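You operate a simulated robot arm through the tools that you are given. There is no shell and no other tool. Be economical: measure what you need, move in short steps, check, and stop when the job is done.

You are at the controls of a simulated robot arm. One attempt, no reset.

## Task
Put one of the green signs from the top of the right back desk on the top of the left back desk. Then turn the units dial of the black box to 3 ohm. Then take the blue folder that says "65" from the top of the right back desk and leave it on the orange sheet. Then take the green tape roll on the top of the right back desk and put it away on the lower white wall shelf. Then take the cream tray on the top of the right back desk and put it away on the top of the grey table. Then put two of the name tags from the top of the right back desk on the top of the short table. Then take the desk job card on the top of the left front desk and put it away on the top of the right front desk. Then switch the volt meter switch on. Then fetch the green cable reel and set it on the top of the grey table. Then take the grey cable reel and leave it on the top of the left back desk. Then press the red motor button two times. Then put the brown parcel from the roof of the open rack on the top shelf of the grey shelf unit. The order counts. Set down upright: desk job card.

It is judged by the outcome, as a careful person would: the job done as asked, and still so three seconds after it is handed in. It fails if anything else is knocked over, pushed out of place, dropped, spilled or broken. Flat cloth is picked up by pressing the open fingertips on it (5 to 10 N) and closing them slowly along it; thin cloth reads only 2 to 8 mm in the jaws.

## Robot
A 6-joint arm with a four-finger gripper on a trunk, on a base that drives. Base frame: it is fixed to the floor where the robot stands at the start and does not move with it; the origin is under the middle of the robot, x ahead of it, y to its left, z up; the surface under the hand at the start is at about z = 730. Lengths are in mm, angles in degrees, forces in N, time in s.
With the tool pointing down near the work surface it reaches from about 500 to 900 mm from the robot's upright axis, wherever it stands. Its first joint turns from -166.0 to 166.0 degrees. Places, roughly: blue folder [750, 250, 750]; brown parcel [-1500, -250, 2000]; cream tray (44x22x7 cm) [800, 700, 700]; desk job card [1750, -750, 750]; green cable reel (12x12x9 cm) [3600, -2000, 800]; green sign [500, 250, 750]; green tape roll (7x7x3 cm) [500, 500, 700]; grey cable reel (12x12x9 cm) [-1800, -3200, 800]; lower white wall shelf (98x23 cm) [2600, 1020, 1220]; name tag [750, 1000, 750]; orange sheet (16x20x1 cm) [700, -2000, 700]; red motor button [-1900, -1100, 600]; top of the grey table [300, -4800, 800]; top of the left back desk [700, -1300, 700]; top of the right front desk [1500, 300, 700]; top of the short table [3700, -500, 700]; top shelf of the grey shelf unit [-900, -4900, 1500]; units dial of the black box [500, -300, 800]; volt meter switch [3800, -700, 800]. Payload 3.43 kg.
The tool frame sits at the grasp point between the pads (the TCP): z along the fingers, y along the line on which they close. The tips reach 30 mm beyond it. The gripper opens to 120 mm. The gripper's body begins 85 mm behind the TCP.
Orientation is that of the tool frame in the base frame, as [roll, pitch, yaw] about the fixed x, y, z axes, in that order (R = Rz(yaw) Ry(pitch) Rx(roll)). With the fingers straight down and closing along the base's y, the tool's x points along the base's -x, its y along +y and its z along -z.

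## Interface
- The arm moves only by the tool nudge_tool. Its argument "increments" is a list of rows, each an object of numbers (a shift or turn left out is 0, a gripper value left out holds the last): "gripper": the closure, from 0 (fully open) to 1 (shut); "dx", "dy", "dz": the shift along the tool's x, y, z in mm; "wx", "wy", "wz": the turn, a rotation vector about the tool's x, y, z in rad. In form: [{"gripper": .., "dx": .., "dy": .., "dz": .., "wx": .., "wy": .., "wz": ..}, ...]. A call has 1 to 10 rows; each row shifts and turns the commanded pose from where the row before left it, along the tool's axes as they then stand. Rows are played at 5 a second. More than 50 mm and 8.6 degrees between two rows, or a gripper value outside its range, and nothing of the call is played. Where a pose cannot be reached the arm comes as near as it can. A force on the tool above 40 N (or 10 N above the force at the start of the call, whichever is more), or a blocked arm, ends the call early, and 0.2 s more pass. Each finger halts on what it meets, pressing with about 45 N; the grip force reading is that of the motor and also rises with nothing between the fingers. The clock runs only during rows and for 0.2 s after the last one: add rows that do not move to give the fingers time. It gives the time, the measured TCP pose, the force on the tool (base axes), the opening and the grip force at its end, in the units of the frame above (readings bear some noise), with the torque about the TCP (base axes, N m) and any sound that the robot's microphone picked up.
- Cameras (640 x 400 px; columns grow to the right, rows downward): "scene" is now at [66.3, 157.4, 1536.5]; the picture's right is [-0.41, -0.91, 0.00], its down [-0.38, 0.17, -0.91] and it looks along [0.83, -0.37, -0.42] (base axes); focal length 214 px, centre (320, 200). "wrist" rides on the gripper at [71, -17, -120] in the tool frame; the picture's right is [0.23, 0.97, 0.00], its down [-0.81, 0.19, -0.55] and it looks along [-0.54, 0.13, 0.83] (tool axes); focal length 275 px, centre (320, 200). There is no depth. A picture from a camera that has moved, and an enlarged one, comes with that camera's place and axes in the base frame and with its lens. The place of the scene camera against the robot may be out by one fixed shift of up to 18 mm in any direction.
- grab_frame(camera): a new picture of that camera. No time passes.
- move_column(by): slides the trunk up (or, below 0, down) by that many mm; the arm and the scene camera ride with it, the base frame stays. It gives what a move gives, with no picture.
- roll_base(legs): drives the robot by 1 to 6 legs, each [ahead, left, turn to the left] in mm, mm and degrees, along the robot's own axes; the way and the turn of a leg run together, so that a leg with both is an arc; at most 1500 mm and 180 degrees a leg. The arm and the cameras ride along, it lands a little off, and it stops where it bumps. It gives what a move gives.
- aim_head(pan, tilt): turns the head with the scene camera to pan (to the left, within 120 degrees either way) and tilt (down, from -29 to 69), counted from straight ahead of the robot. It gives what a move gives.
- close_up(camera, box): a new picture of the part [left, top, right, bottom] of that camera's present view, enlarged. No time passes.
- finish_job(): hands the job in; it is judged then, once.

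Work in short steps. Places have to be worked out from the pictures, the camera data and where the tool is seen: move nearer, look again, correct. Check each grasp and each placing, and mend what went wrong. You have 556 turns and 342 pictures in all, those below and enlarged ones among them. Open the gripper and draw the arm clear of the work before you hand the job in, unless the task says otherwise.

The tools are called after "Request:" as name(argument=value, ...) on one line, values as JSON. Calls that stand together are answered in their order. nudge_tool: Moves the arm, as the interface text tells. Its arguments: {"type":"object","properties":{"increments":{"type":"array","items":{"type":"object","properties":{"gripper":{"type":"number"},"dx":{"type":"number"},"dy":{"type":"number"},"dz":{"type":"number"},"wx":{"type":"number"},"wy":{"type":"number"},"wz":{"type":"number"}}}}},"required":["increments"]} The other tools are called the same way: move_column (by) slides the trunk up or down; roll_base (legs) drives the base; aim_head (pan, tilt) turns the head that bears the scene camera; grab_frame (camera) takes a picture; close_up (camera, box) takes an enlarged picture of a part of a camera's view; finish_job () hands the job in.

At the start:

```text
time: 0.0
tool_pos: [491.0, 243.3, 1150.7]
ee_rot: [-180.0, 0.0, 179.9]
contact_force: [-0.1, 0.8, 0.4]
torque: [0.02, 0.01, 0.02]
finger_gap: 119.8
grip_force: 0.0
trunk travel left (down, up): [-75.0, 465.0]
robot x, y, heading: [2.1, -0.8, -0.1]
head pan, tilt: [31.5, 68.8]
```

scene: 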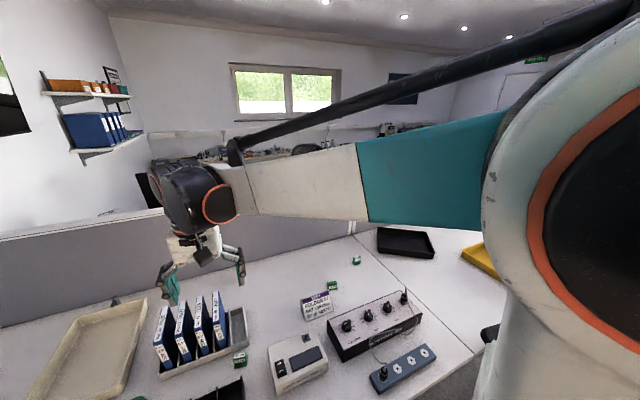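
wrist: 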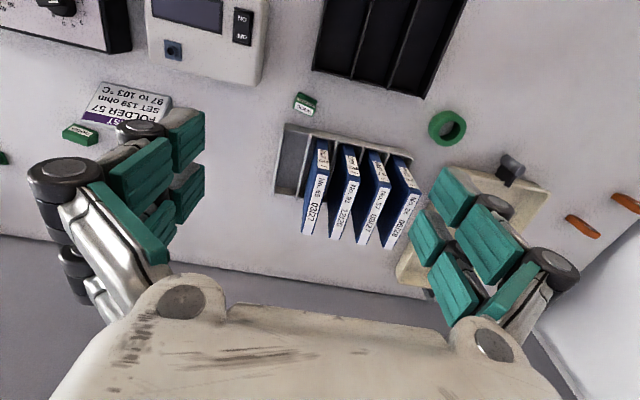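

The start pictures show the right back desk with folders, signs, tray, black box. I take a fresh scene picture to get its present pose and a close-up of the wrist view.

Request:
aim_head(pan=10, tilt=45)

Request:
grab_frame(camera="scene")

Request:
close_up(camera="wrist", box=[0, 0, 320, 200])

Request:
close_up(camera="wrist", box=[260, 80, 500, 260])

```text
time: 0.9
tool_pos: [489.7, 243.7, 1150.0]
ee_rot: [-180.0, 0.0, -180.0]
contact_force: [0.6, 0.1, 0.2]
torque: [-0.01, -0.01, 0.04]
finger_gap: 120.1
grip_force: 0.0
trunk travel left (down, up): [-75.0, 465.0]
robot x, y, heading: [0.4, 0.4, 0.0]
head pan, tilt: [10.0, 45.0]
```

```text
339 pictures are left
camera scene: at [66.1, 157.3, 1535.6], right [-0.41, -0.91, 0.0], down [-0.39, 0.17, -0.9], along [0.83, -0.37, -0.43], focal length 214 px, centre (320, 200)
```

scene: 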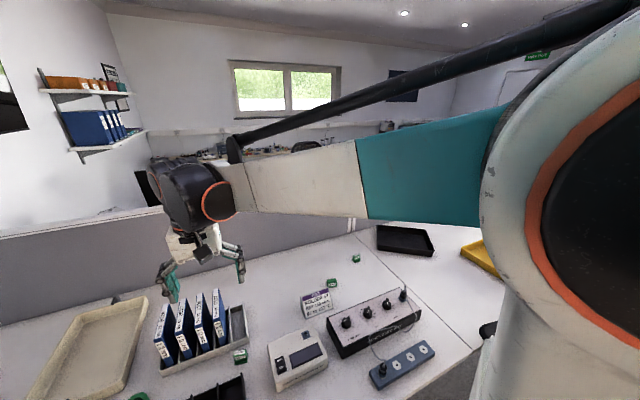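

```text
2.00 times, centred on (160, 100) of wrist
camera zoom: at [419.4, 226.9, 1272.5], right [-0.23, 0.97, 0.0], down [0.81, 0.19, 0.55], along [0.54, 0.13, -0.83], focal length 551 px, centre (640, 400)
```

zoom: 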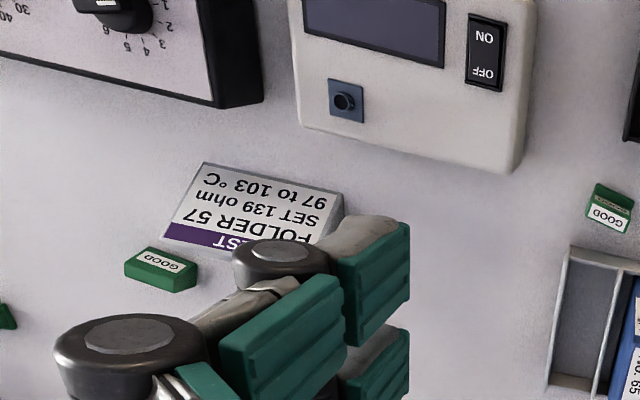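

```text
2.22 times, centred on (380, 170) of wrist
camera zoom: at [419.4, 226.9, 1272.5], right [-0.23, 0.97, 0.0], down [0.81, 0.19, 0.55], along [0.54, 0.13, -0.83], focal length 612 px, centre (187, 267)
```

zoom: 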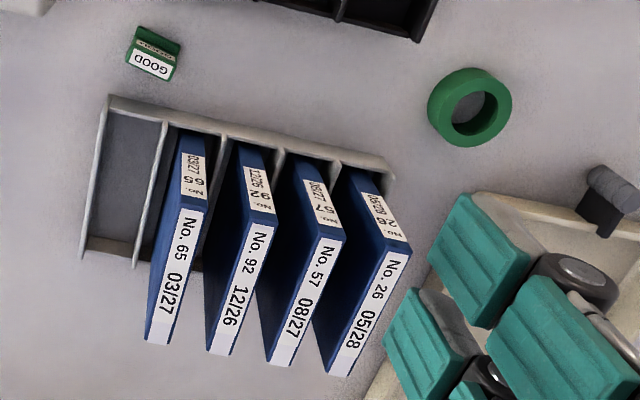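

The camera did not seem to turn with the head; I test another head angle.

Request:
aim_head(pan=60, tilt=30)

Request:
grab_frame(camera="scene")

```text
time: 2.1
tool_pos: [489.5, 243.6, 1150.3]
ee_rot: [180.0, 0.0, -179.9]
contact_force: [0.3, 0.0, -0.6]
torque: [0.01, 0.01, 0.05]
finger_gap: 120.0
grip_force: 0.1
trunk travel left (down, up): [-75.0, 465.0]
robot x, y, heading: [-4.0, -1.1, 0.3]
head pan, tilt: [60.0, 30.0]
```

```text
336 pictures are left
camera scene: at [65.9, 157.0, 1535.0], right [-0.41, -0.91, 0.0], down [-0.39, 0.18, -0.9], along [0.82, -0.37, -0.43], focal length 214 px, centre (320, 200)
```

scene: 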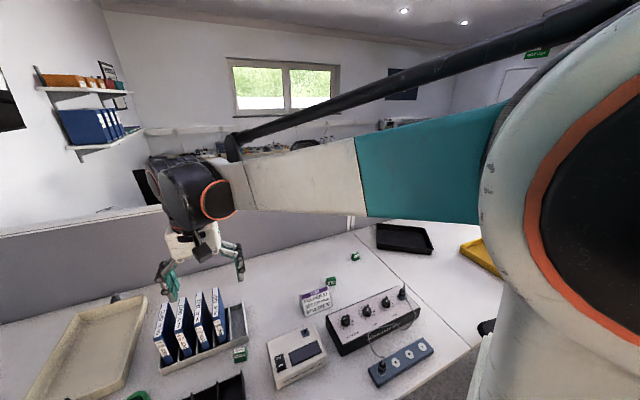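

The head camera stays fixed whatever the head reads, so I'll rely on base moves and the wrist. The nearest green sign is at about (557, 232); I move above it and look closer.

Request:
nudge_tool(increments=[{"dx": -34, "dy": -6, "dz": 35, "gripper": 0.3}, {"dx": -33, "dy": -6, "dz": 35}, {"dz": 49}, {"dz": 49}, {"dz": 49}, {"dz": 49}, {"dz": 1}])

Request:
grab_frame(camera="wrist")

```text
time: 3.7
tool_pos: [558.4, 231.3, 882.5]
ee_rot: [-179.9, 0.0, -180.0]
contact_force: [0.9, -0.7, -1.1]
torque: [-0.01, 0.03, 0.01]
finger_gap: 84.1
grip_force: 0.0
trunk travel left (down, up): [-75.0, 465.0]
robot x, y, heading: [0.4, 0.3, 0.1]
head pan, tilt: [60.0, 30.0]
```

```text
335 pictures are left
camera wrist: at [487.8, 214.1, 1003.7], right [-0.23, 0.97, 0.0], down [0.81, 0.19, 0.55], along [0.54, 0.13, -0.83], focal length 275 px, centre (320, 200)
```

wrist: 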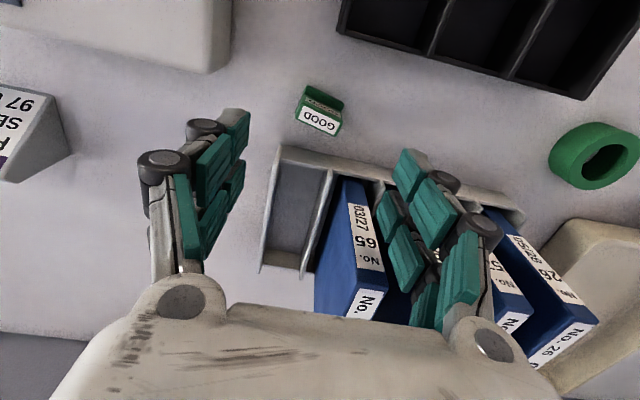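

The sign centers at about (559, 233), turned ~10° from the y axis. I turn the tool to match and descend to just above the desk.

Request:
nudge_tool(increments=[{"wz": 0.09, "dz": 20}, {"wz": 0.09, "dz": 30}, {"dz": 35}, {"dz": 20}, {}])

Request:
grab_frame(camera="wrist")

```text
time: 4.9
tool_pos: [557.1, 231.6, 779.7]
ee_rot: [180.0, 0.1, 169.7]
contact_force: [-0.3, 0.6, -0.5]
torque: [0.02, -0.01, 0.01]
finger_gap: 84.1
grip_force: 0.1
trunk travel left (down, up): [-75.0, 465.0]
robot x, y, heading: [0.4, -1.8, 0.2]
head pan, tilt: [60.0, 30.0]
```

```text
334 pictures are left
camera wrist: at [483.8, 227.6, 900.7], right [-0.05, 1.0, 0.0], down [0.83, 0.04, 0.55], along [0.55, 0.03, -0.83], focal length 275 px, centre (320, 200)
```

wrist: 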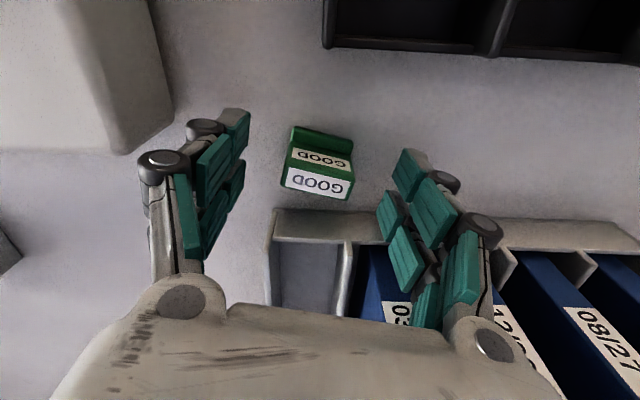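

Aligned with the sign; its center is ~(563, 232). I go down 13 mm more and close.

Request:
nudge_tool(increments=[{"dx": -5, "dz": 13}, {"gripper": 0.5}, {"gripper": 0.8}, {"gripper": 0.8}, {}])

Request:
grab_frame(camera="wrist")

```text
time: 6.1
tool_pos: [562.2, 229.5, 766.4]
ee_rot: [180.0, 0.1, 169.7]
contact_force: [0.8, 0.3, 0.8]
torque: [0.02, 0.02, 0.0]
finger_gap: 38.5
grip_force: 45.1
trunk travel left (down, up): [-75.0, 465.0]
robot x, y, heading: [-2.0, 3.2, -0.1]
head pan, tilt: [60.0, 30.0]
```

```text
333 pictures are left
camera wrist: at [490.0, 226.2, 887.4], right [-0.05, 1.0, 0.0], down [0.83, 0.04, 0.55], along [0.55, 0.03, -0.83], focal length 275 px, centre (320, 200)
```

wrist: 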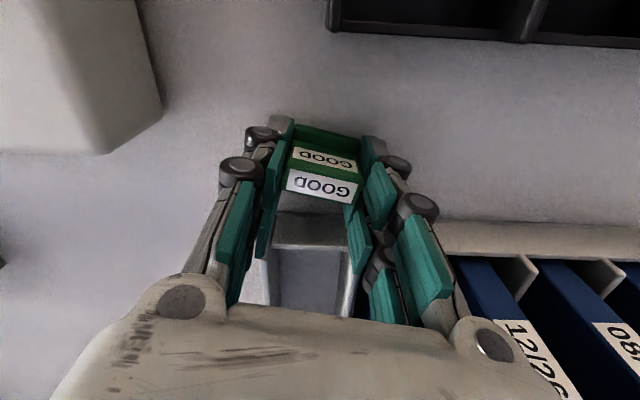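

Grasp holds at 38.5 mm. I lift high and back away from the desk to look around.

Request:
nudge_tool(increments=[{"dz": -40}, {"dz": -50}, {"dz": -50}, {"dz": -50}, {"dz": -50}, {"dz": -50}, {"dz": -50}, {"dz": -40}])

Request:
roll_base(legs=[[-200, 0, 0], [0, 0, -90]])

Request:
grab_frame(camera="scene")

Request:
grab_frame(camera="wrist")

```text
time: 7.9
tool_pos: [563.7, 232.0, 1146.6]
ee_rot: [180.0, -0.1, 169.7]
contact_force: [-0.7, 0.2, 0.6]
torque: [0.02, 0.0, -0.01]
finger_gap: 24.4
grip_force: 0.0
trunk travel left (down, up): [-75.0, 465.0]
robot x, y, heading: [2.5, 1.4, -0.1]
head pan, tilt: [60.0, 30.0]
```

```text
time: 13.2
tool_pos: [44.8, -562.0, 1146.4]
ee_rot: [180.0, 0.0, 80.3]
contact_force: [-0.5, 0.7, 0.6]
torque: [0.0, 0.01, 0.01]
finger_gap: 23.9
grip_force: 0.1
trunk travel left (down, up): [-75.0, 465.0]
robot x, y, heading: [-192.9, -0.7, -89.5]
head pan, tilt: [60.0, 30.0]
```

```text
332 pictures are left
camera scene: at [88.2, -28.4, 1528.0], right [-0.49, -0.87, 0.0], down [-0.44, 0.25, -0.87], along [0.75, -0.43, -0.5], focal length 214 px, centre (320, 200)
```

scene: 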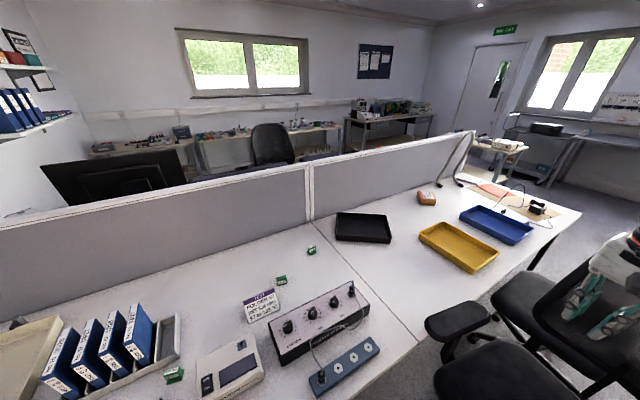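

```text
331 pictures are left
camera wrist: at [41.0, -489.5, 1267.7], right [1.0, 0.06, 0.0], down [0.05, -0.83, 0.55], along [0.03, -0.55, -0.83], focal length 275 px, centre (320, 200)
```

wrist: 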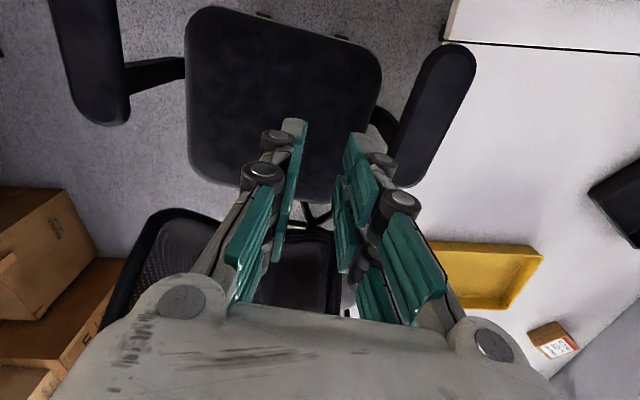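

The gap reads 24 mm: the sign slipped out on the lift (it is still on the desk near its old place). I turn back and look again at how it lies.

Request:
roll_base(legs=[[0, 0, 90], [200, 0, 0]])

Request:
nudge_tool(increments=[{"dz": 45, "gripper": 0.3, "dx": 30}, {"dz": 45, "dx": 30}, {"dz": 45}, {"dz": 45}, {"dz": 40}, {}])

Request:
grab_frame(camera="wrist")

Request:
grab_frame(camera="scene")

```text
time: 18.6
tool_pos: [570.0, 228.2, 1147.0]
ee_rot: [179.9, 0.1, 169.4]
contact_force: [-0.4, 0.1, 0.6]
torque: [0.0, 0.02, 0.0]
finger_gap: 24.0
grip_force: 0.1
trunk travel left (down, up): [-75.0, 465.0]
robot x, y, heading: [1.6, -2.0, -0.5]
head pan, tilt: [60.0, 30.0]
```

```text
refused: row 1 steps farther than a row can; nothing moved
```

```text
330 pictures are left
camera wrist: at [496.8, 223.7, 1267.7], right [-0.05, 1.0, 0.0], down [0.83, 0.04, 0.55], along [0.55, 0.03, -0.83], focal length 275 px, centre (320, 200)
```

wrist: 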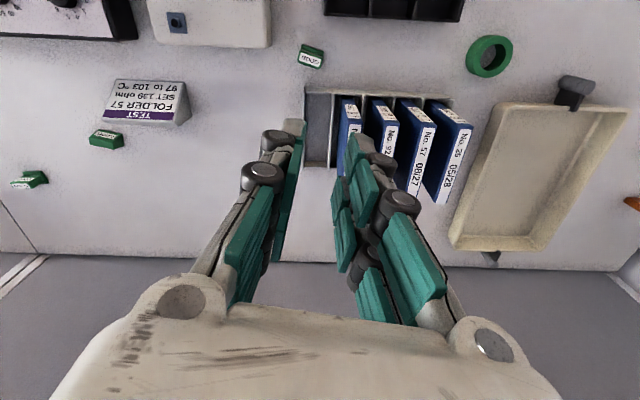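

```text
329 pictures are left
camera scene: at [32.8, 271.3, 1527.9], right [0.86, -0.51, 0.0], down [-0.25, -0.43, -0.87], along [0.44, 0.75, -0.5], focal length 214 px, centre (320, 200)
```

scene: 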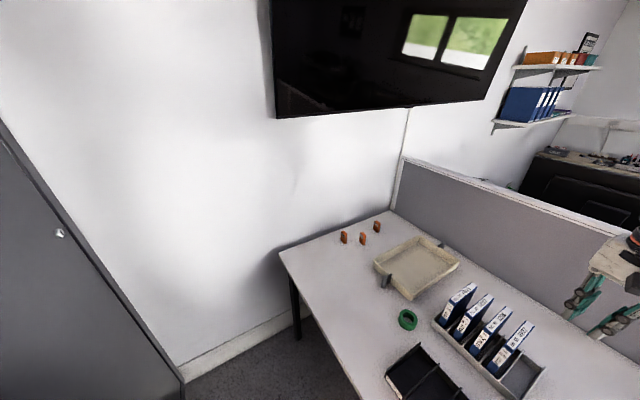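

The sign still stands on the desk near (550, 214). I move above it with the gripper open and look.

Request:
nudge_tool(increments=[{"dz": 45, "gripper": 0.3, "dx": 10}, {"dz": 45, "dx": 10, "dy": -8}, {"dz": 45, "dy": -8}, {"dz": 45}, {"dz": 48}, {"dz": 48}, {"dz": 48}, {}])

Request:
grab_frame(camera="wrist")

```text
time: 20.4
tool_pos: [548.6, 215.2, 820.8]
ee_rot: [180.0, 0.0, 169.2]
contact_force: [0.5, 0.4, -0.1]
torque: [0.0, 0.03, 0.0]
finger_gap: 83.9
grip_force: 0.2
trunk travel left (down, up): [-75.0, 465.0]
robot x, y, heading: [6.4, -6.7, -0.4]
head pan, tilt: [60.0, 30.0]
```

```text
328 pictures are left
camera wrist: at [475.3, 211.2, 942.0], right [-0.05, 1.0, 0.0], down [0.83, 0.04, 0.55], along [0.55, 0.03, -0.83], focal length 275 px, centre (320, 200)
```

wrist: 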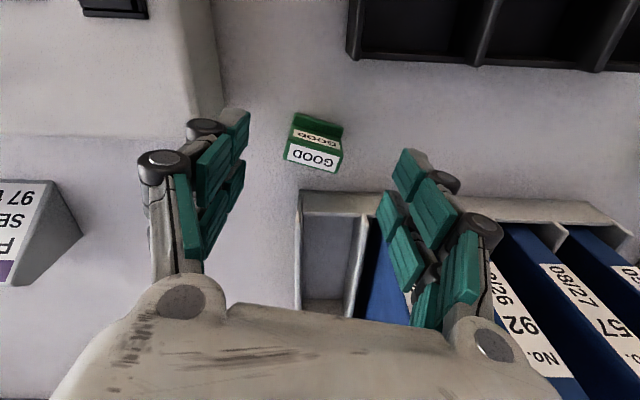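

I take an enlarged look at the sign's shape to choose the grip.

Request:
close_up(camera="wrist", box=[260, 90, 370, 190])

Request:
close_up(camera="wrist", box=[200, 60, 440, 250])

```text
4.00 times, centred on (315, 140) of wrist
camera zoom: at [475.3, 211.2, 942.0], right [-0.05, 1.0, 0.0], down [0.83, 0.04, 0.55], along [0.55, 0.03, -0.83], focal length 1101 px, centre (340, 440)
```

zoom: 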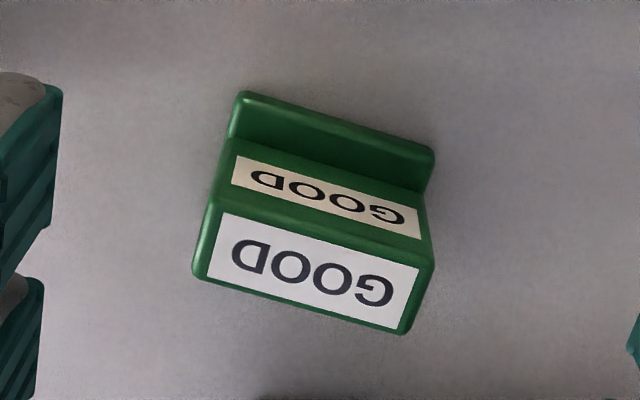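

```text
2.11 times, centred on (320, 155) of wrist
camera zoom: at [475.3, 211.2, 942.0], right [-0.05, 1.0, 0.0], down [0.83, 0.04, 0.55], along [0.55, 0.03, -0.83], focal length 580 px, centre (320, 295)
```

zoom: 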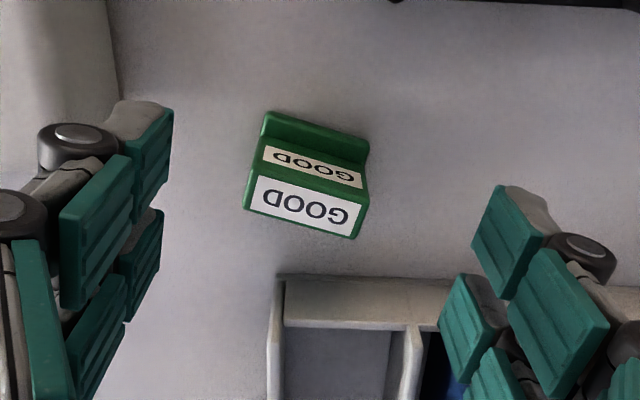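

The sign is an L-shaped piece: an upright block (x≈553–566, top ≈760) with a foot toward the robot. I'll grip the block ends lower, fully closing, and lift slowly.

Request:
nudge_tool(increments=[{"dx": -11.5, "dy": -2, "dz": 20}, {"dz": 25}, {"dz": 10}, {"dz": 4}, {"gripper": 1}, {}, {}, {}])

Request:
grab_frame(camera="wrist")

Request:
nudge_tool(increments=[{"dz": -5}, {"dz": -10}, {"dz": -10}, {"dz": -10}, {"dz": -10}, {}])

Request:
grab_frame(camera="wrist")

```text
time: 22.2
tool_pos: [558.2, 212.5, 764.4]
ee_rot: [180.0, -0.1, 169.3]
contact_force: [0.1, -0.2, 1.1]
torque: [0.01, -0.01, 0.01]
finger_gap: 39.3
grip_force: 45.0
trunk travel left (down, up): [-75.0, 465.0]
robot x, y, heading: [4.0, -0.1, -0.6]
head pan, tilt: [60.0, 30.0]
```

```text
325 pictures are left
camera wrist: at [485.1, 208.0, 884.8], right [-0.05, 1.0, 0.0], down [0.83, 0.04, 0.55], along [0.55, 0.03, -0.83], focal length 275 px, centre (320, 200)
```

wrist: 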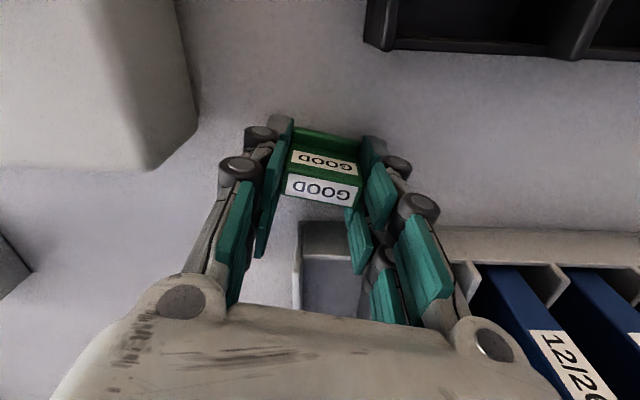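

```text
time: 23.6
tool_pos: [558.8, 211.4, 807.9]
ee_rot: [-180.0, 0.0, 169.2]
contact_force: [-0.3, -0.2, -1.1]
torque: [0.01, -0.03, 0.01]
finger_gap: 39.3
grip_force: 45.3
trunk travel left (down, up): [-75.0, 465.0]
robot x, y, heading: [1.2, -2.5, -0.6]
head pan, tilt: [60.0, 30.0]
```

```text
324 pictures are left
camera wrist: at [485.4, 207.9, 930.1], right [-0.05, 1.0, 0.0], down [0.83, 0.04, 0.55], along [0.55, 0.03, -0.83], focal length 275 px, centre (320, 200)
```

wrist: 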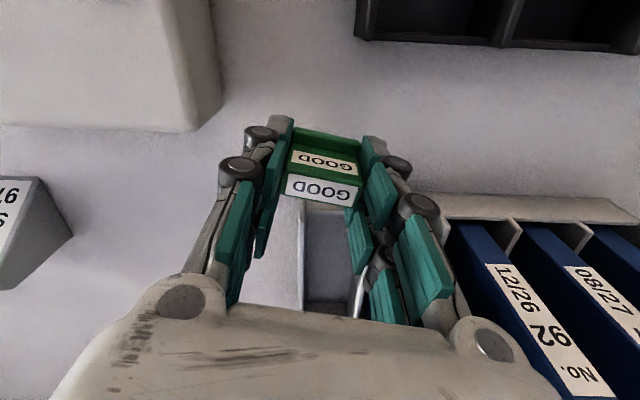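

The sign is held firmly. I lift further to clear the box and sweep right over to the left back desk.

Request:
nudge_tool(increments=[{"dz": -25}, {"dz": -45}, {"dz": -45}, {"dz": -45}, {"dz": -40}, {"dx": -9.2, "dy": -48}, {"dx": -9.2, "dy": -48}, {"dx": -9.2, "dy": -48}, {"dx": -9.2, "dy": -48}, {"dx": -9.2, "dy": -48}])

Request:
nudge_tool(increments=[{"dx": -9.2, "dy": -48}, {"dx": -9.2, "dy": -48}, {"dx": -9.2, "dy": -48}, {"dx": -9.2, "dy": -48}, {"dx": -9.2, "dy": -48}, {"dx": -9.2, "dy": -48}, {"dx": -9.2, "dy": -48}, {"dx": -9.2, "dy": -48}, {"dx": -9.2, "dy": -48}, {"dx": -9.2, "dy": -48}])

Request:
aim_head(pan=-40, tilt=45)

Request:
grab_frame(camera="wrist")

Request:
grab_frame(camera="scene")

```text
time: 25.8
tool_pos: [563.0, -32.1, 1006.5]
ee_rot: [180.0, 0.0, 169.3]
contact_force: [0.2, 0.8, 0.3]
torque: [-0.01, -0.03, -0.01]
finger_gap: 39.1
grip_force: 45.0
trunk travel left (down, up): [-75.0, 465.0]
robot x, y, heading: [5.2, 0.6, 0.1]
head pan, tilt: [60.0, 30.0]
```

```text
time: 28.0
tool_pos: [556.1, -522.3, 1002.7]
ee_rot: [179.9, 0.0, 169.3]
contact_force: [0.0, 0.3, 0.1]
torque: [0.0, -0.05, 0.0]
finger_gap: 39.2
grip_force: 45.4
trunk travel left (down, up): [-75.0, 465.0]
robot x, y, heading: [5.7, -1.7, -0.3]
head pan, tilt: [60.0, 30.0]
```

```text
time: 29.8
tool_pos: [556.1, -521.1, 1002.2]
ee_rot: [-180.0, 0.0, 169.2]
contact_force: [0.4, -0.1, -0.2]
torque: [-0.02, -0.01, 0.02]
finger_gap: 39.2
grip_force: 45.2
trunk travel left (down, up): [-75.0, 465.0]
robot x, y, heading: [8.5, -1.6, -0.6]
head pan, tilt: [-40.0, 45.0]
```

```text
323 pictures are left
camera wrist: at [483.7, -524.9, 1124.7], right [-0.05, 1.0, 0.0], down [0.83, 0.04, 0.55], along [0.55, 0.03, -0.83], focal length 275 px, centre (320, 200)
```

wrist: 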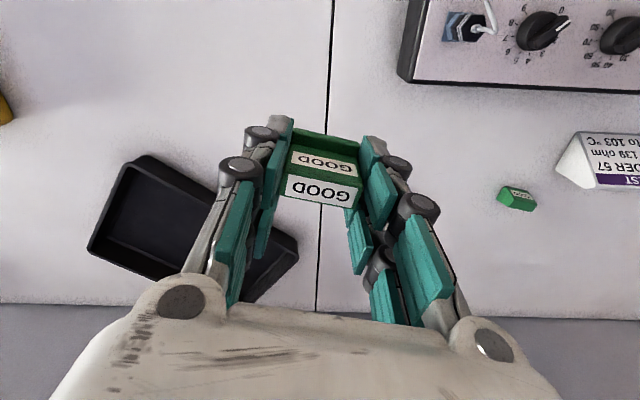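

```text
322 pictures are left
camera scene: at [49.0, 140.2, 1505.4], right [-0.65, -0.76, 0.0], down [-0.54, 0.46, -0.71], along [0.54, -0.46, -0.71], focal length 214 px, centre (320, 200)
```

scene: 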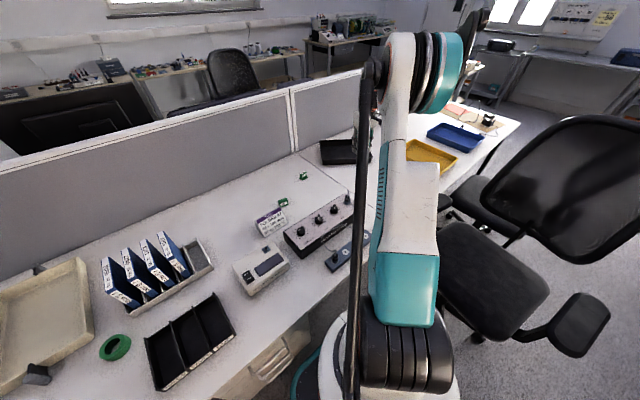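

The TCP is at the seam (y≈-505); the spot (555, -620) on the left back desk is free. I move there and lower.

Request:
nudge_tool(increments=[{"dx": -8, "dy": -49}, {"dx": -8, "dy": -49}, {"dz": 45}, {"dz": 45}, {"dz": 45}, {"dz": 45}, {"dz": 30}, {"dz": 15}, {}])

```text
time: 31.8
tool_pos: [559.9, -623.6, 779.6]
ee_rot: [-179.9, 0.0, 169.3]
contact_force: [-0.1, 0.2, -0.3]
torque: [0.01, 0.02, 0.01]
finger_gap: 39.0
grip_force: 44.8
trunk travel left (down, up): [-75.0, 465.0]
robot x, y, heading: [2.2, -0.4, -0.2]
head pan, tilt: [-40.0, 45.0]
```

Still held at z=779.6. I lower the last 14 mm gently and check force.

Request:
nudge_tool(increments=[{"dz": 6}, {"dz": 5}, {"dz": 3}, {}])

Request:
nudge_tool(increments=[{"gripper": 0.9}, {"gripper": 0.75}, {"gripper": 0.5}, {"gripper": 0.3}, {}, {"dz": -20}, {"dz": -40}, {"dz": -40}])

Request:
grab_frame(camera="wrist")

```text
time: 32.8
tool_pos: [557.2, -622.9, 768.7]
ee_rot: [-180.0, 0.0, 169.4]
contact_force: [-0.3, -0.1, -0.5]
torque: [0.0, 0.0, 0.0]
finger_gap: 39.3
grip_force: 44.9
trunk travel left (down, up): [-75.0, 465.0]
robot x, y, heading: [3.8, -0.6, -0.5]
head pan, tilt: [-40.0, 45.0]
```

```text
time: 34.5
tool_pos: [555.6, -621.7, 869.6]
ee_rot: [-179.9, 0.1, 169.2]
contact_force: [-0.9, 0.0, -0.4]
torque: [0.04, 0.02, -0.03]
finger_gap: 83.9
grip_force: 0.1
trunk travel left (down, up): [-75.0, 465.0]
robot x, y, heading: [2.9, -0.6, -0.3]
head pan, tilt: [-40.0, 45.0]
```

```text
321 pictures are left
camera wrist: at [482.5, -625.5, 990.7], right [-0.05, 1.0, 0.0], down [0.83, 0.04, 0.55], along [0.55, 0.03, -0.83], focal length 275 px, centre (320, 200)
```

wrist: 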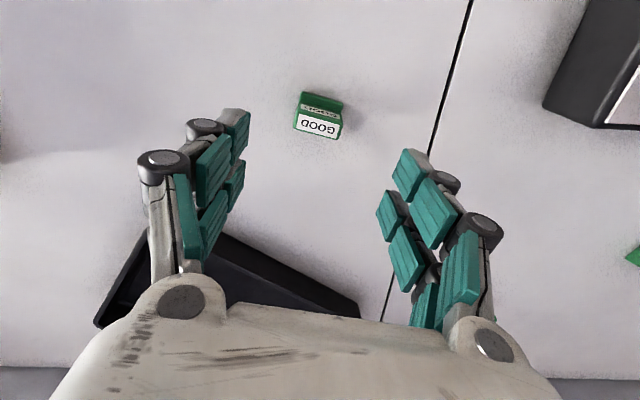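

The sign stands on the left back desk. Next, the black box: I rise and move above it to view the dials.

Request:
nudge_tool(increments=[{"dz": -45, "gripper": 0.5}, {"dz": -45}, {"dz": -40}, {"dx": 15, "dy": 46}, {"dx": 15, "dy": 46}, {"dx": 15, "dy": 46}, {"dx": 15, "dy": 46}, {"dx": 15, "dy": 46}, {"dx": 15, "dy": 46}])

Request:
grab_frame(camera="wrist")

```text
time: 36.5
tool_pos: [519.8, -332.4, 999.3]
ee_rot: [-179.9, 0.0, 169.4]
contact_force: [0.2, 0.9, 0.0]
torque: [0.02, 0.0, 0.03]
finger_gap: 59.7
grip_force: 0.0
trunk travel left (down, up): [-75.0, 465.0]
robot x, y, heading: [5.8, 0.6, -0.3]
head pan, tilt: [-40.0, 45.0]
```

```text
320 pictures are left
camera wrist: at [447.2, -335.4, 1120.6], right [-0.05, 1.0, 0.0], down [0.83, 0.04, 0.55], along [0.55, 0.03, -0.83], focal length 275 px, centre (320, 200)
```

wrist: 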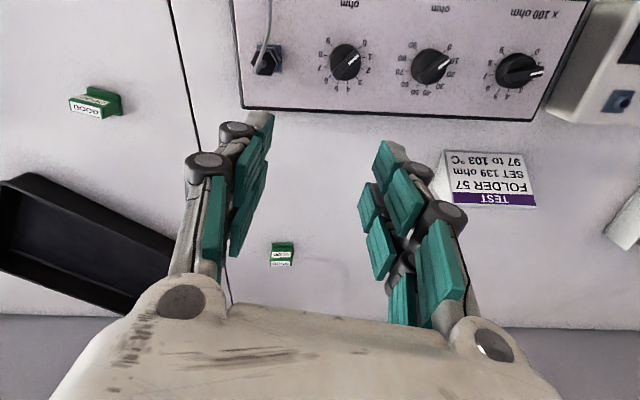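

Three dials: units at pixel (345, 62), tens, x100. I zoom in on the units dial.

Request:
close_up(camera="wrist", box=[300, 0, 400, 100])

Request:
close_up(camera="wrist", box=[300, 0, 560, 120])

```text
4.00 times, centred on (350, 50) of wrist
camera zoom: at [447.2, -335.4, 1120.6], right [-0.05, 1.0, 0.0], down [0.83, 0.04, 0.55], along [0.55, 0.03, -0.83], focal length 1101 px, centre (200, 800)
```

zoom: 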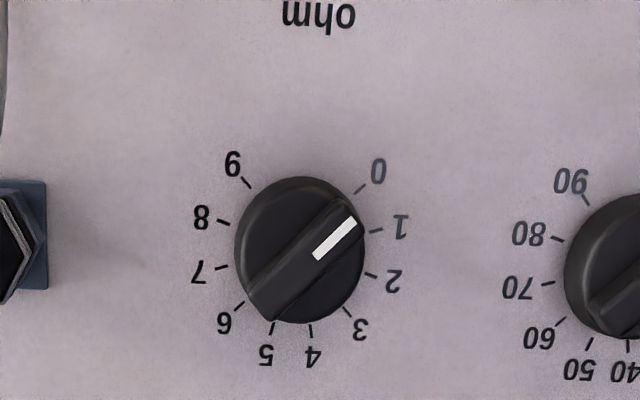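

```text
2.46 times, centred on (430, 60) of wrist
camera zoom: at [447.2, -335.4, 1120.6], right [-0.05, 1.0, 0.0], down [0.83, 0.04, 0.55], along [0.55, 0.03, -0.83], focal length 678 px, centre (49, 545)
```

zoom: 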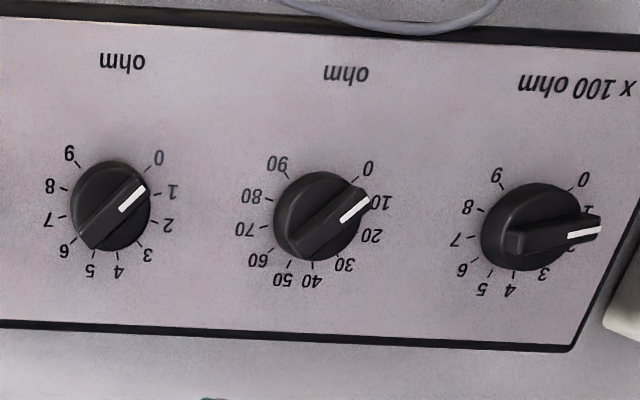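

The units pointer is at 0 (base direction ≈135°); 3 lies at ≈45°, i.e. a 90° clockwise turn seen from above. The knob is at ≈(483, -307, 813). I move above it and turn the fingers across the bar.

Request:
nudge_tool(increments=[{"dx": 41, "dy": 18}, {"wz": 0.149, "dz": 20}, {"wz": 0.149, "dz": 20}, {"wz": 0.149, "dz": 20}, {"wz": 0.149, "dz": 20}, {}])

Request:
grab_frame(camera="wrist")

```text
time: 38.0
tool_pos: [483.7, -307.5, 918.5]
ee_rot: [-180.0, 0.1, 135.1]
contact_force: [-0.5, 0.4, -0.5]
torque: [-0.01, 0.01, 0.0]
finger_gap: 60.1
grip_force: 0.0
trunk travel left (down, up): [-75.0, 465.0]
robot x, y, heading: [2.6, -1.8, -0.5]
head pan, tilt: [-40.0, 45.0]
```

```text
317 pictures are left
camera wrist: at [421.8, -269.0, 1039.9], right [0.52, 0.85, 0.0], down [0.71, -0.44, 0.55], along [0.47, -0.29, -0.83], focal length 275 px, centre (320, 200)
```

wrist: 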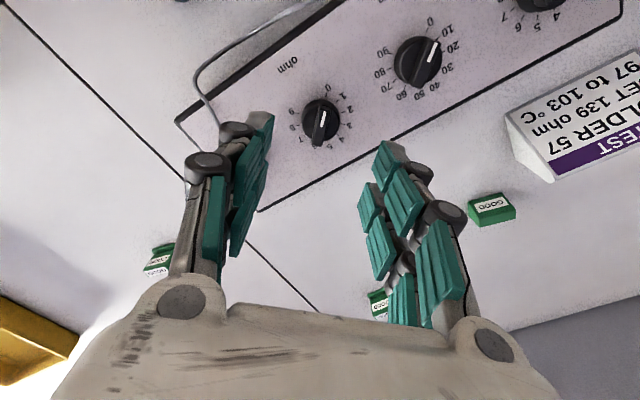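

The bar is parallel to the finger faces and centred. I descend to bring the tips just above the knob and look.

Request:
nudge_tool(increments=[{"dz": 40}, {"dz": 20}, {}])

Request:
grab_frame(camera="wrist")

```text
time: 38.8
tool_pos: [480.5, -308.5, 858.7]
ee_rot: [180.0, 0.0, 135.3]
contact_force: [-0.2, -0.2, -0.3]
torque: [0.0, -0.01, 0.01]
finger_gap: 60.2
grip_force: 0.1
trunk travel left (down, up): [-75.0, 465.0]
robot x, y, heading: [6.4, -0.7, -0.5]
head pan, tilt: [-40.0, 45.0]
```

```text
316 pictures are left
camera wrist: at [420.4, -270.0, 980.5], right [0.52, 0.85, 0.0], down [0.71, -0.44, 0.55], along [0.47, -0.29, -0.83], focal length 275 px, centre (320, 200)
```

wrist: 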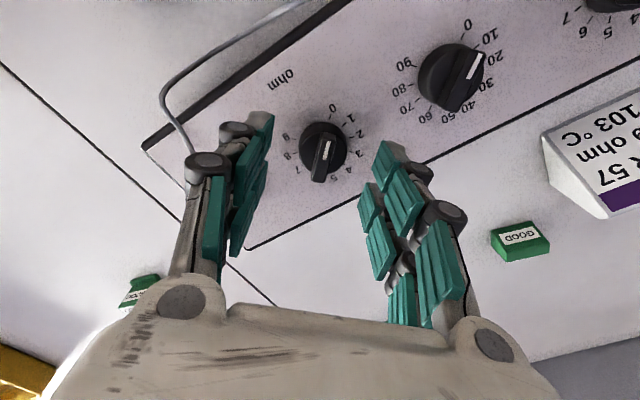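

Knob top at z≈819, centre ≈(481, -305). I descend to TCP z≈840 and close gently.

Request:
nudge_tool(increments=[{"dx": 2, "dy": 2, "dz": 10}, {"dz": 8}, {"gripper": 0.7}, {"gripper": 0.85}, {"gripper": 1.0}, {}, {}])

Request:
grab_frame(camera="wrist")

```text
time: 40.4
tool_pos: [482.5, -304.1, 841.1]
ee_rot: [-180.0, 0.0, 135.2]
contact_force: [1.4, 3.3, 7.4]
torque: [0.27, 0.22, -0.06]
finger_gap: 9.8
grip_force: 43.3
trunk travel left (down, up): [-75.0, 465.0]
robot x, y, heading: [5.9, -2.8, -0.5]
head pan, tilt: [-40.0, 45.0]
```

```text
315 pictures are left
camera wrist: at [420.3, -266.7, 962.2], right [0.52, 0.85, 0.0], down [0.71, -0.44, 0.55], along [0.47, -0.29, -0.83], focal length 275 px, centre (320, 200)
```

wrist: 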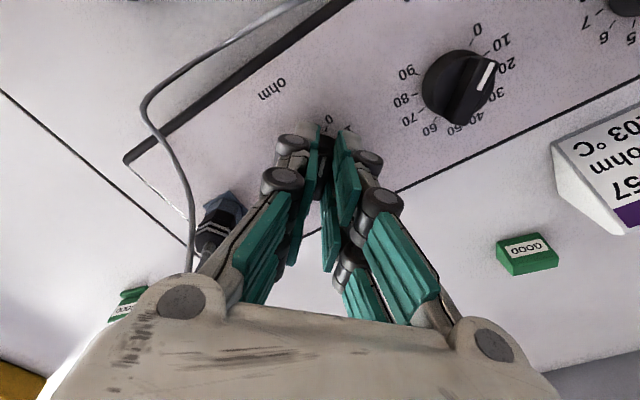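

The bar is gripped (9.8 mm). I turn clockwise in small rows.

Request:
nudge_tool(increments=[{"wz": 0.1428}, {"wz": 0.1428}, {"wz": 0.1428}, {"wz": 0.1428}, {"wz": 0.1428}, {}])

Request:
nudge_tool(increments=[{"wz": 0.1428}, {"wz": 0.1428}, {"wz": 0.1428}, {"wz": 0.1428}, {"wz": 0.1428}, {"wz": 0.1428}, {}])

Request:
grab_frame(camera="wrist")

```text
time: 41.8
tool_pos: [483.1, -306.8, 841.3]
ee_rot: [180.0, 0.0, 94.2]
contact_force: [-0.4, 5.5, -9.7]
torque: [0.78, 0.1, -0.07]
finger_gap: 9.8
grip_force: 43.3
trunk travel left (down, up): [-75.0, 465.0]
robot x, y, heading: [1.6, -0.9, -0.6]
head pan, tilt: [-40.0, 45.0]
```

```text
time: 43.4
tool_pos: [483.3, -306.1, 842.7]
ee_rot: [179.9, 0.0, 45.1]
contact_force: [1.0, -4.6, -11.2]
torque: [-0.2, 0.04, -0.04]
finger_gap: 9.9
grip_force: 43.0
trunk travel left (down, up): [-75.0, 465.0]
robot x, y, heading: [4.1, -3.9, -0.4]
head pan, tilt: [-40.0, 45.0]
```

```text
314 pictures are left
camera wrist: at [522.9, -243.9, 963.0], right [0.85, -0.52, 0.0], down [-0.44, -0.71, 0.55], along [-0.29, -0.47, -0.83], focal length 275 px, centre (320, 200)
```

wrist: 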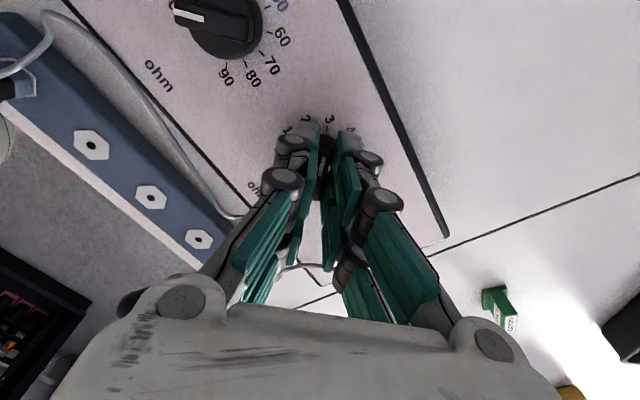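

It points to 3 between the fingers. I release slowly, rise and check.

Request:
nudge_tool(increments=[{"gripper": 0.9}, {"gripper": 0.8}, {"gripper": 0.6}, {}, {"dz": -20}, {"dz": -40}, {"dz": -40}, {}])

Request:
close_up(camera="wrist", box=[240, 20, 400, 180])

```text
time: 45.1
tool_pos: [483.5, -304.0, 945.3]
ee_rot: [180.0, -0.1, 45.2]
contact_force: [-1.5, 0.0, -0.3]
torque: [-0.03, -0.02, 0.02]
finger_gap: 48.2
grip_force: 0.2
trunk travel left (down, up): [-75.0, 465.0]
robot x, y, heading: [0.5, -0.9, -0.1]
head pan, tilt: [-40.0, 45.0]
```

```text
2.50 times, centred on (320, 100) of wrist
camera zoom: at [522.3, -242.6, 1066.5], right [0.85, -0.52, 0.0], down [-0.44, -0.71, 0.55], along [-0.29, -0.47, -0.83], focal length 688 px, centre (320, 450)
```

zoom: 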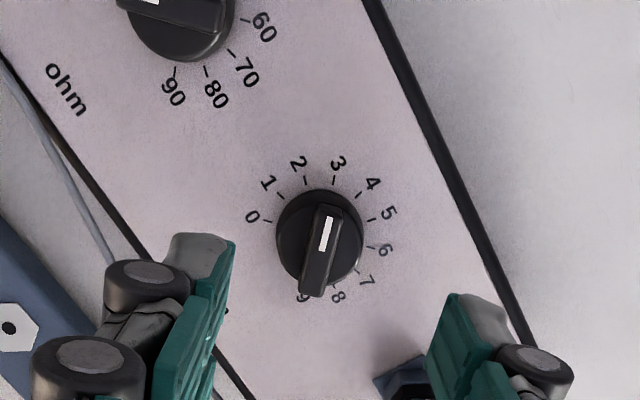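

The dial points at 3. Next the folder "65": I turn the wrist back to yaw 180 while rising.

Request:
nudge_tool(increments=[{"wz": -0.1472, "dz": -15}, {"wz": -0.1472, "dz": -15}, {"wz": -0.1472, "dz": -15}, {"wz": -0.1472, "dz": -15}, {"wz": -0.1472, "dz": -15}, {"wz": -0.1472, "dz": -15}, {"wz": -0.1472, "dz": -15}, {"wz": -0.1472, "dz": -15}, {"wz": -0.1472, "dz": -15}, {"wz": -0.1472, "dz": -15}])

Request:
nudge_tool(increments=[{"wz": -0.1472}, {"wz": -0.1472}, {"wz": -0.1472}, {"wz": -0.1472}, {"wz": -0.1472}, {"wz": -0.1472}, {"dy": 49}, {"dy": 49}, {"dy": 49}, {"dy": 49}])

Request:
nudge_tool(increments=[{"dx": -10, "dy": 48}, {"dx": -10, "dy": 48}, {"dx": -10, "dy": 48}, {"dx": -10, "dy": 48}, {"dx": -10, "dy": 48}, {"dx": -10, "dy": 48}, {"dx": -30, "dy": 35}, {"dx": -30}, {}])

Request:
grab_frame(camera="wrist")

```text
time: 47.4
tool_pos: [482.1, -305.4, 1090.4]
ee_rot: [-180.0, 0.0, 129.6]
contact_force: [1.1, 0.0, 0.3]
torque: [0.0, 0.02, -0.01]
finger_gap: 48.1
grip_force: 0.1
trunk travel left (down, up): [-75.0, 465.0]
robot x, y, heading: [2.4, -3.1, -0.4]
head pan, tilt: [-40.0, 45.0]
```

```text
time: 49.5
tool_pos: [484.5, -109.8, 1090.3]
ee_rot: [-180.0, 0.1, -180.0]
contact_force: [-0.2, -0.2, -0.5]
torque: [0.02, 0.0, 0.02]
finger_gap: 47.9
grip_force: 0.1
trunk travel left (down, up): [-75.0, 465.0]
robot x, y, heading: [2.7, -4.7, -0.5]
head pan, tilt: [-40.0, 45.0]
```

```text
time: 51.5
tool_pos: [598.1, 213.0, 1090.9]
ee_rot: [-180.0, 0.1, -179.8]
contact_force: [0.1, 1.3, -1.1]
torque: [-0.02, 0.02, 0.03]
finger_gap: 48.3
grip_force: 0.1
trunk travel left (down, up): [-75.0, 465.0]
robot x, y, heading: [3.4, -3.6, -0.5]
head pan, tilt: [-40.0, 45.0]
```

```text
312 pictures are left
camera wrist: at [527.7, 194.9, 1213.1], right [-0.23, 0.97, 0.0], down [0.81, 0.19, 0.55], along [0.54, 0.13, -0.83], focal length 275 px, centre (320, 200)
```

wrist: 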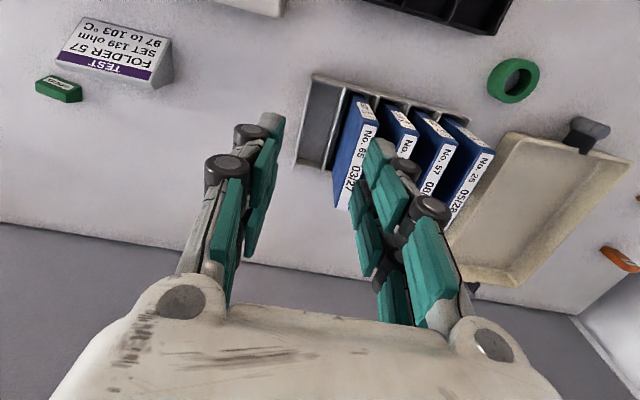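

Request:
close_up(camera="wrist", box=[280, 60, 500, 220])

```text
2.50 times, centred on (390, 140) of wrist
camera zoom: at [527.7, 194.9, 1213.1], right [-0.23, 0.97, 0.0], down [0.81, 0.19, 0.55], along [0.54, 0.13, -0.83], focal length 688 px, centre (145, 350)
```

zoom: 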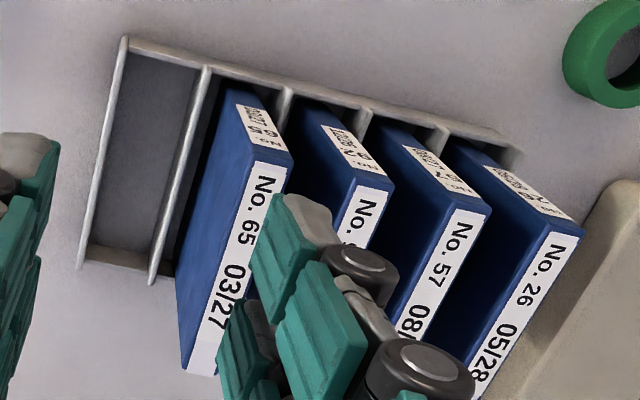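

Folder 65: top at z≈887, spans x≈620–747 at y≈280, ~19 mm thick. I move above its middle, narrow the gap to 36 mm and look.

Request:
nudge_tool(increments=[{"dx": -42, "dy": 25, "gripper": 0.7}, {"dx": -42, "dy": 25}, {"dy": 17, "dz": 20}, {"dz": 45}, {"dz": 45}, {}])

Request:
grab_frame(camera="wrist")

```text
time: 53.0
tool_pos: [686.8, 280.4, 979.3]
ee_rot: [-180.0, 0.0, -179.9]
contact_force: [-0.2, 0.3, -0.6]
torque: [-0.04, -0.01, 0.02]
finger_gap: 36.1
grip_force: 0.1
trunk travel left (down, up): [-75.0, 465.0]
robot x, y, heading: [3.5, -0.8, -0.3]
head pan, tilt: [-40.0, 45.0]
```

```text
310 pictures are left
camera wrist: at [615.8, 263.0, 1100.0], right [-0.23, 0.97, 0.0], down [0.81, 0.19, 0.55], along [0.54, 0.13, -0.83], focal length 275 px, centre (320, 200)
```

wrist: 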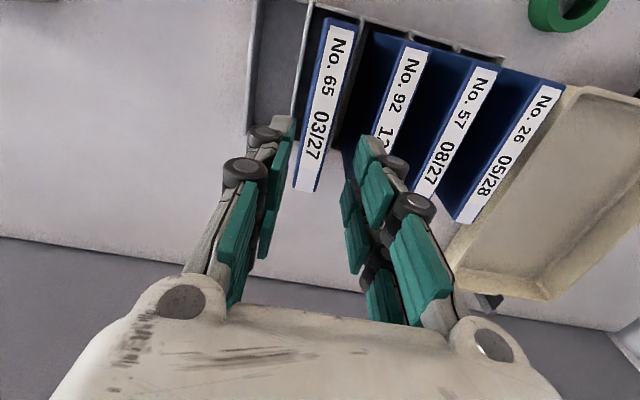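

Aligned at y=280. I descend so the tips go ~50 mm below the folder's top, and close.

Request:
nudge_tool(increments=[{"dz": 40}, {"dz": 40}, {"dz": 20}, {"dz": 17}, {}])

Request:
grab_frame(camera="wrist")

```text
time: 54.1
tool_pos: [686.4, 281.4, 861.9]
ee_rot: [179.9, 0.1, -179.9]
contact_force: [0.7, -0.5, -0.2]
torque: [-0.01, 0.01, -0.02]
finger_gap: 36.4
grip_force: 0.1
trunk travel left (down, up): [-75.0, 465.0]
robot x, y, heading: [4.0, -1.8, -0.5]
head pan, tilt: [-40.0, 45.0]
```

```text
309 pictures are left
camera wrist: at [616.0, 263.5, 983.5], right [-0.23, 0.97, 0.0], down [0.81, 0.19, 0.55], along [0.54, 0.13, -0.83], focal length 275 px, centre (320, 200)
```

wrist: 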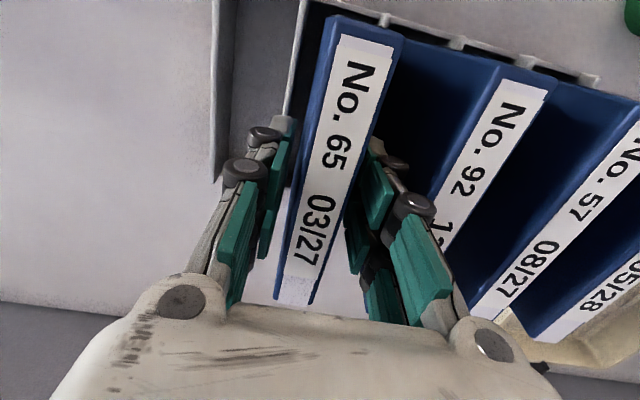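

Folder 65 is between the fingers. I close and lift slowly.

Request:
nudge_tool(increments=[{"gripper": 0.85}, {"gripper": 1.0}, {}, {}, {"dz": -5}, {"dz": -15}, {"dz": -30}, {"dz": -40}])

Request:
nudge_tool(increments=[{"dz": -40}, {"dz": -40}, {"dz": -40}, {"dz": -40}, {"dz": -40}, {}])

Request:
grab_frame(camera="wrist")

Request:
grab_frame(camera="scene")

```text
time: 56.0
tool_pos: [683.6, 281.6, 952.7]
ee_rot: [179.9, 0.0, -179.8]
contact_force: [1.2, 0.2, -1.5]
torque: [0.0, 0.03, 0.0]
finger_gap: 21.5
grip_force: 45.2
trunk travel left (down, up): [-75.0, 465.0]
robot x, y, heading: [5.2, -3.9, -0.4]
head pan, tilt: [-40.0, 45.0]
```

```text
time: 57.4
tool_pos: [684.2, 281.8, 1156.3]
ee_rot: [-180.0, 0.1, -179.9]
contact_force: [0.4, 0.8, -1.5]
torque: [-0.01, -0.03, -0.01]
finger_gap: 21.4
grip_force: 45.0
trunk travel left (down, up): [-75.0, 465.0]
robot x, y, heading: [5.1, -4.1, -0.5]
head pan, tilt: [-40.0, 45.0]
```

```text
308 pictures are left
camera wrist: at [613.0, 264.7, 1278.0], right [-0.23, 0.97, 0.0], down [0.81, 0.19, 0.55], along [0.54, 0.13, -0.83], focal length 275 px, centre (320, 200)
```

wrist: 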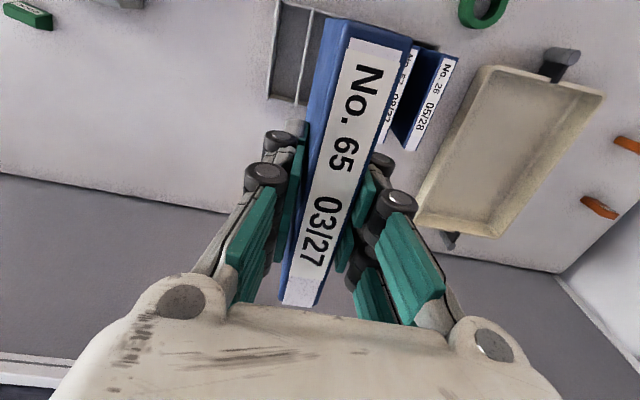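

```text
307 pictures are left
camera scene: at [48.8, 140.6, 1505.3], right [-0.65, -0.76, 0.0], down [-0.54, 0.46, -0.71], along [0.54, -0.46, -0.71], focal length 214 px, centre (320, 200)
```

scene: 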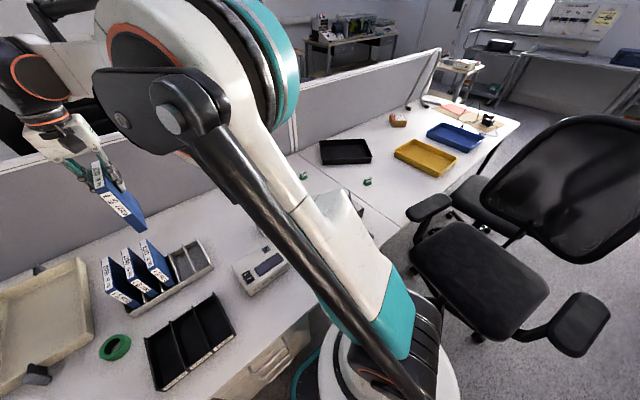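

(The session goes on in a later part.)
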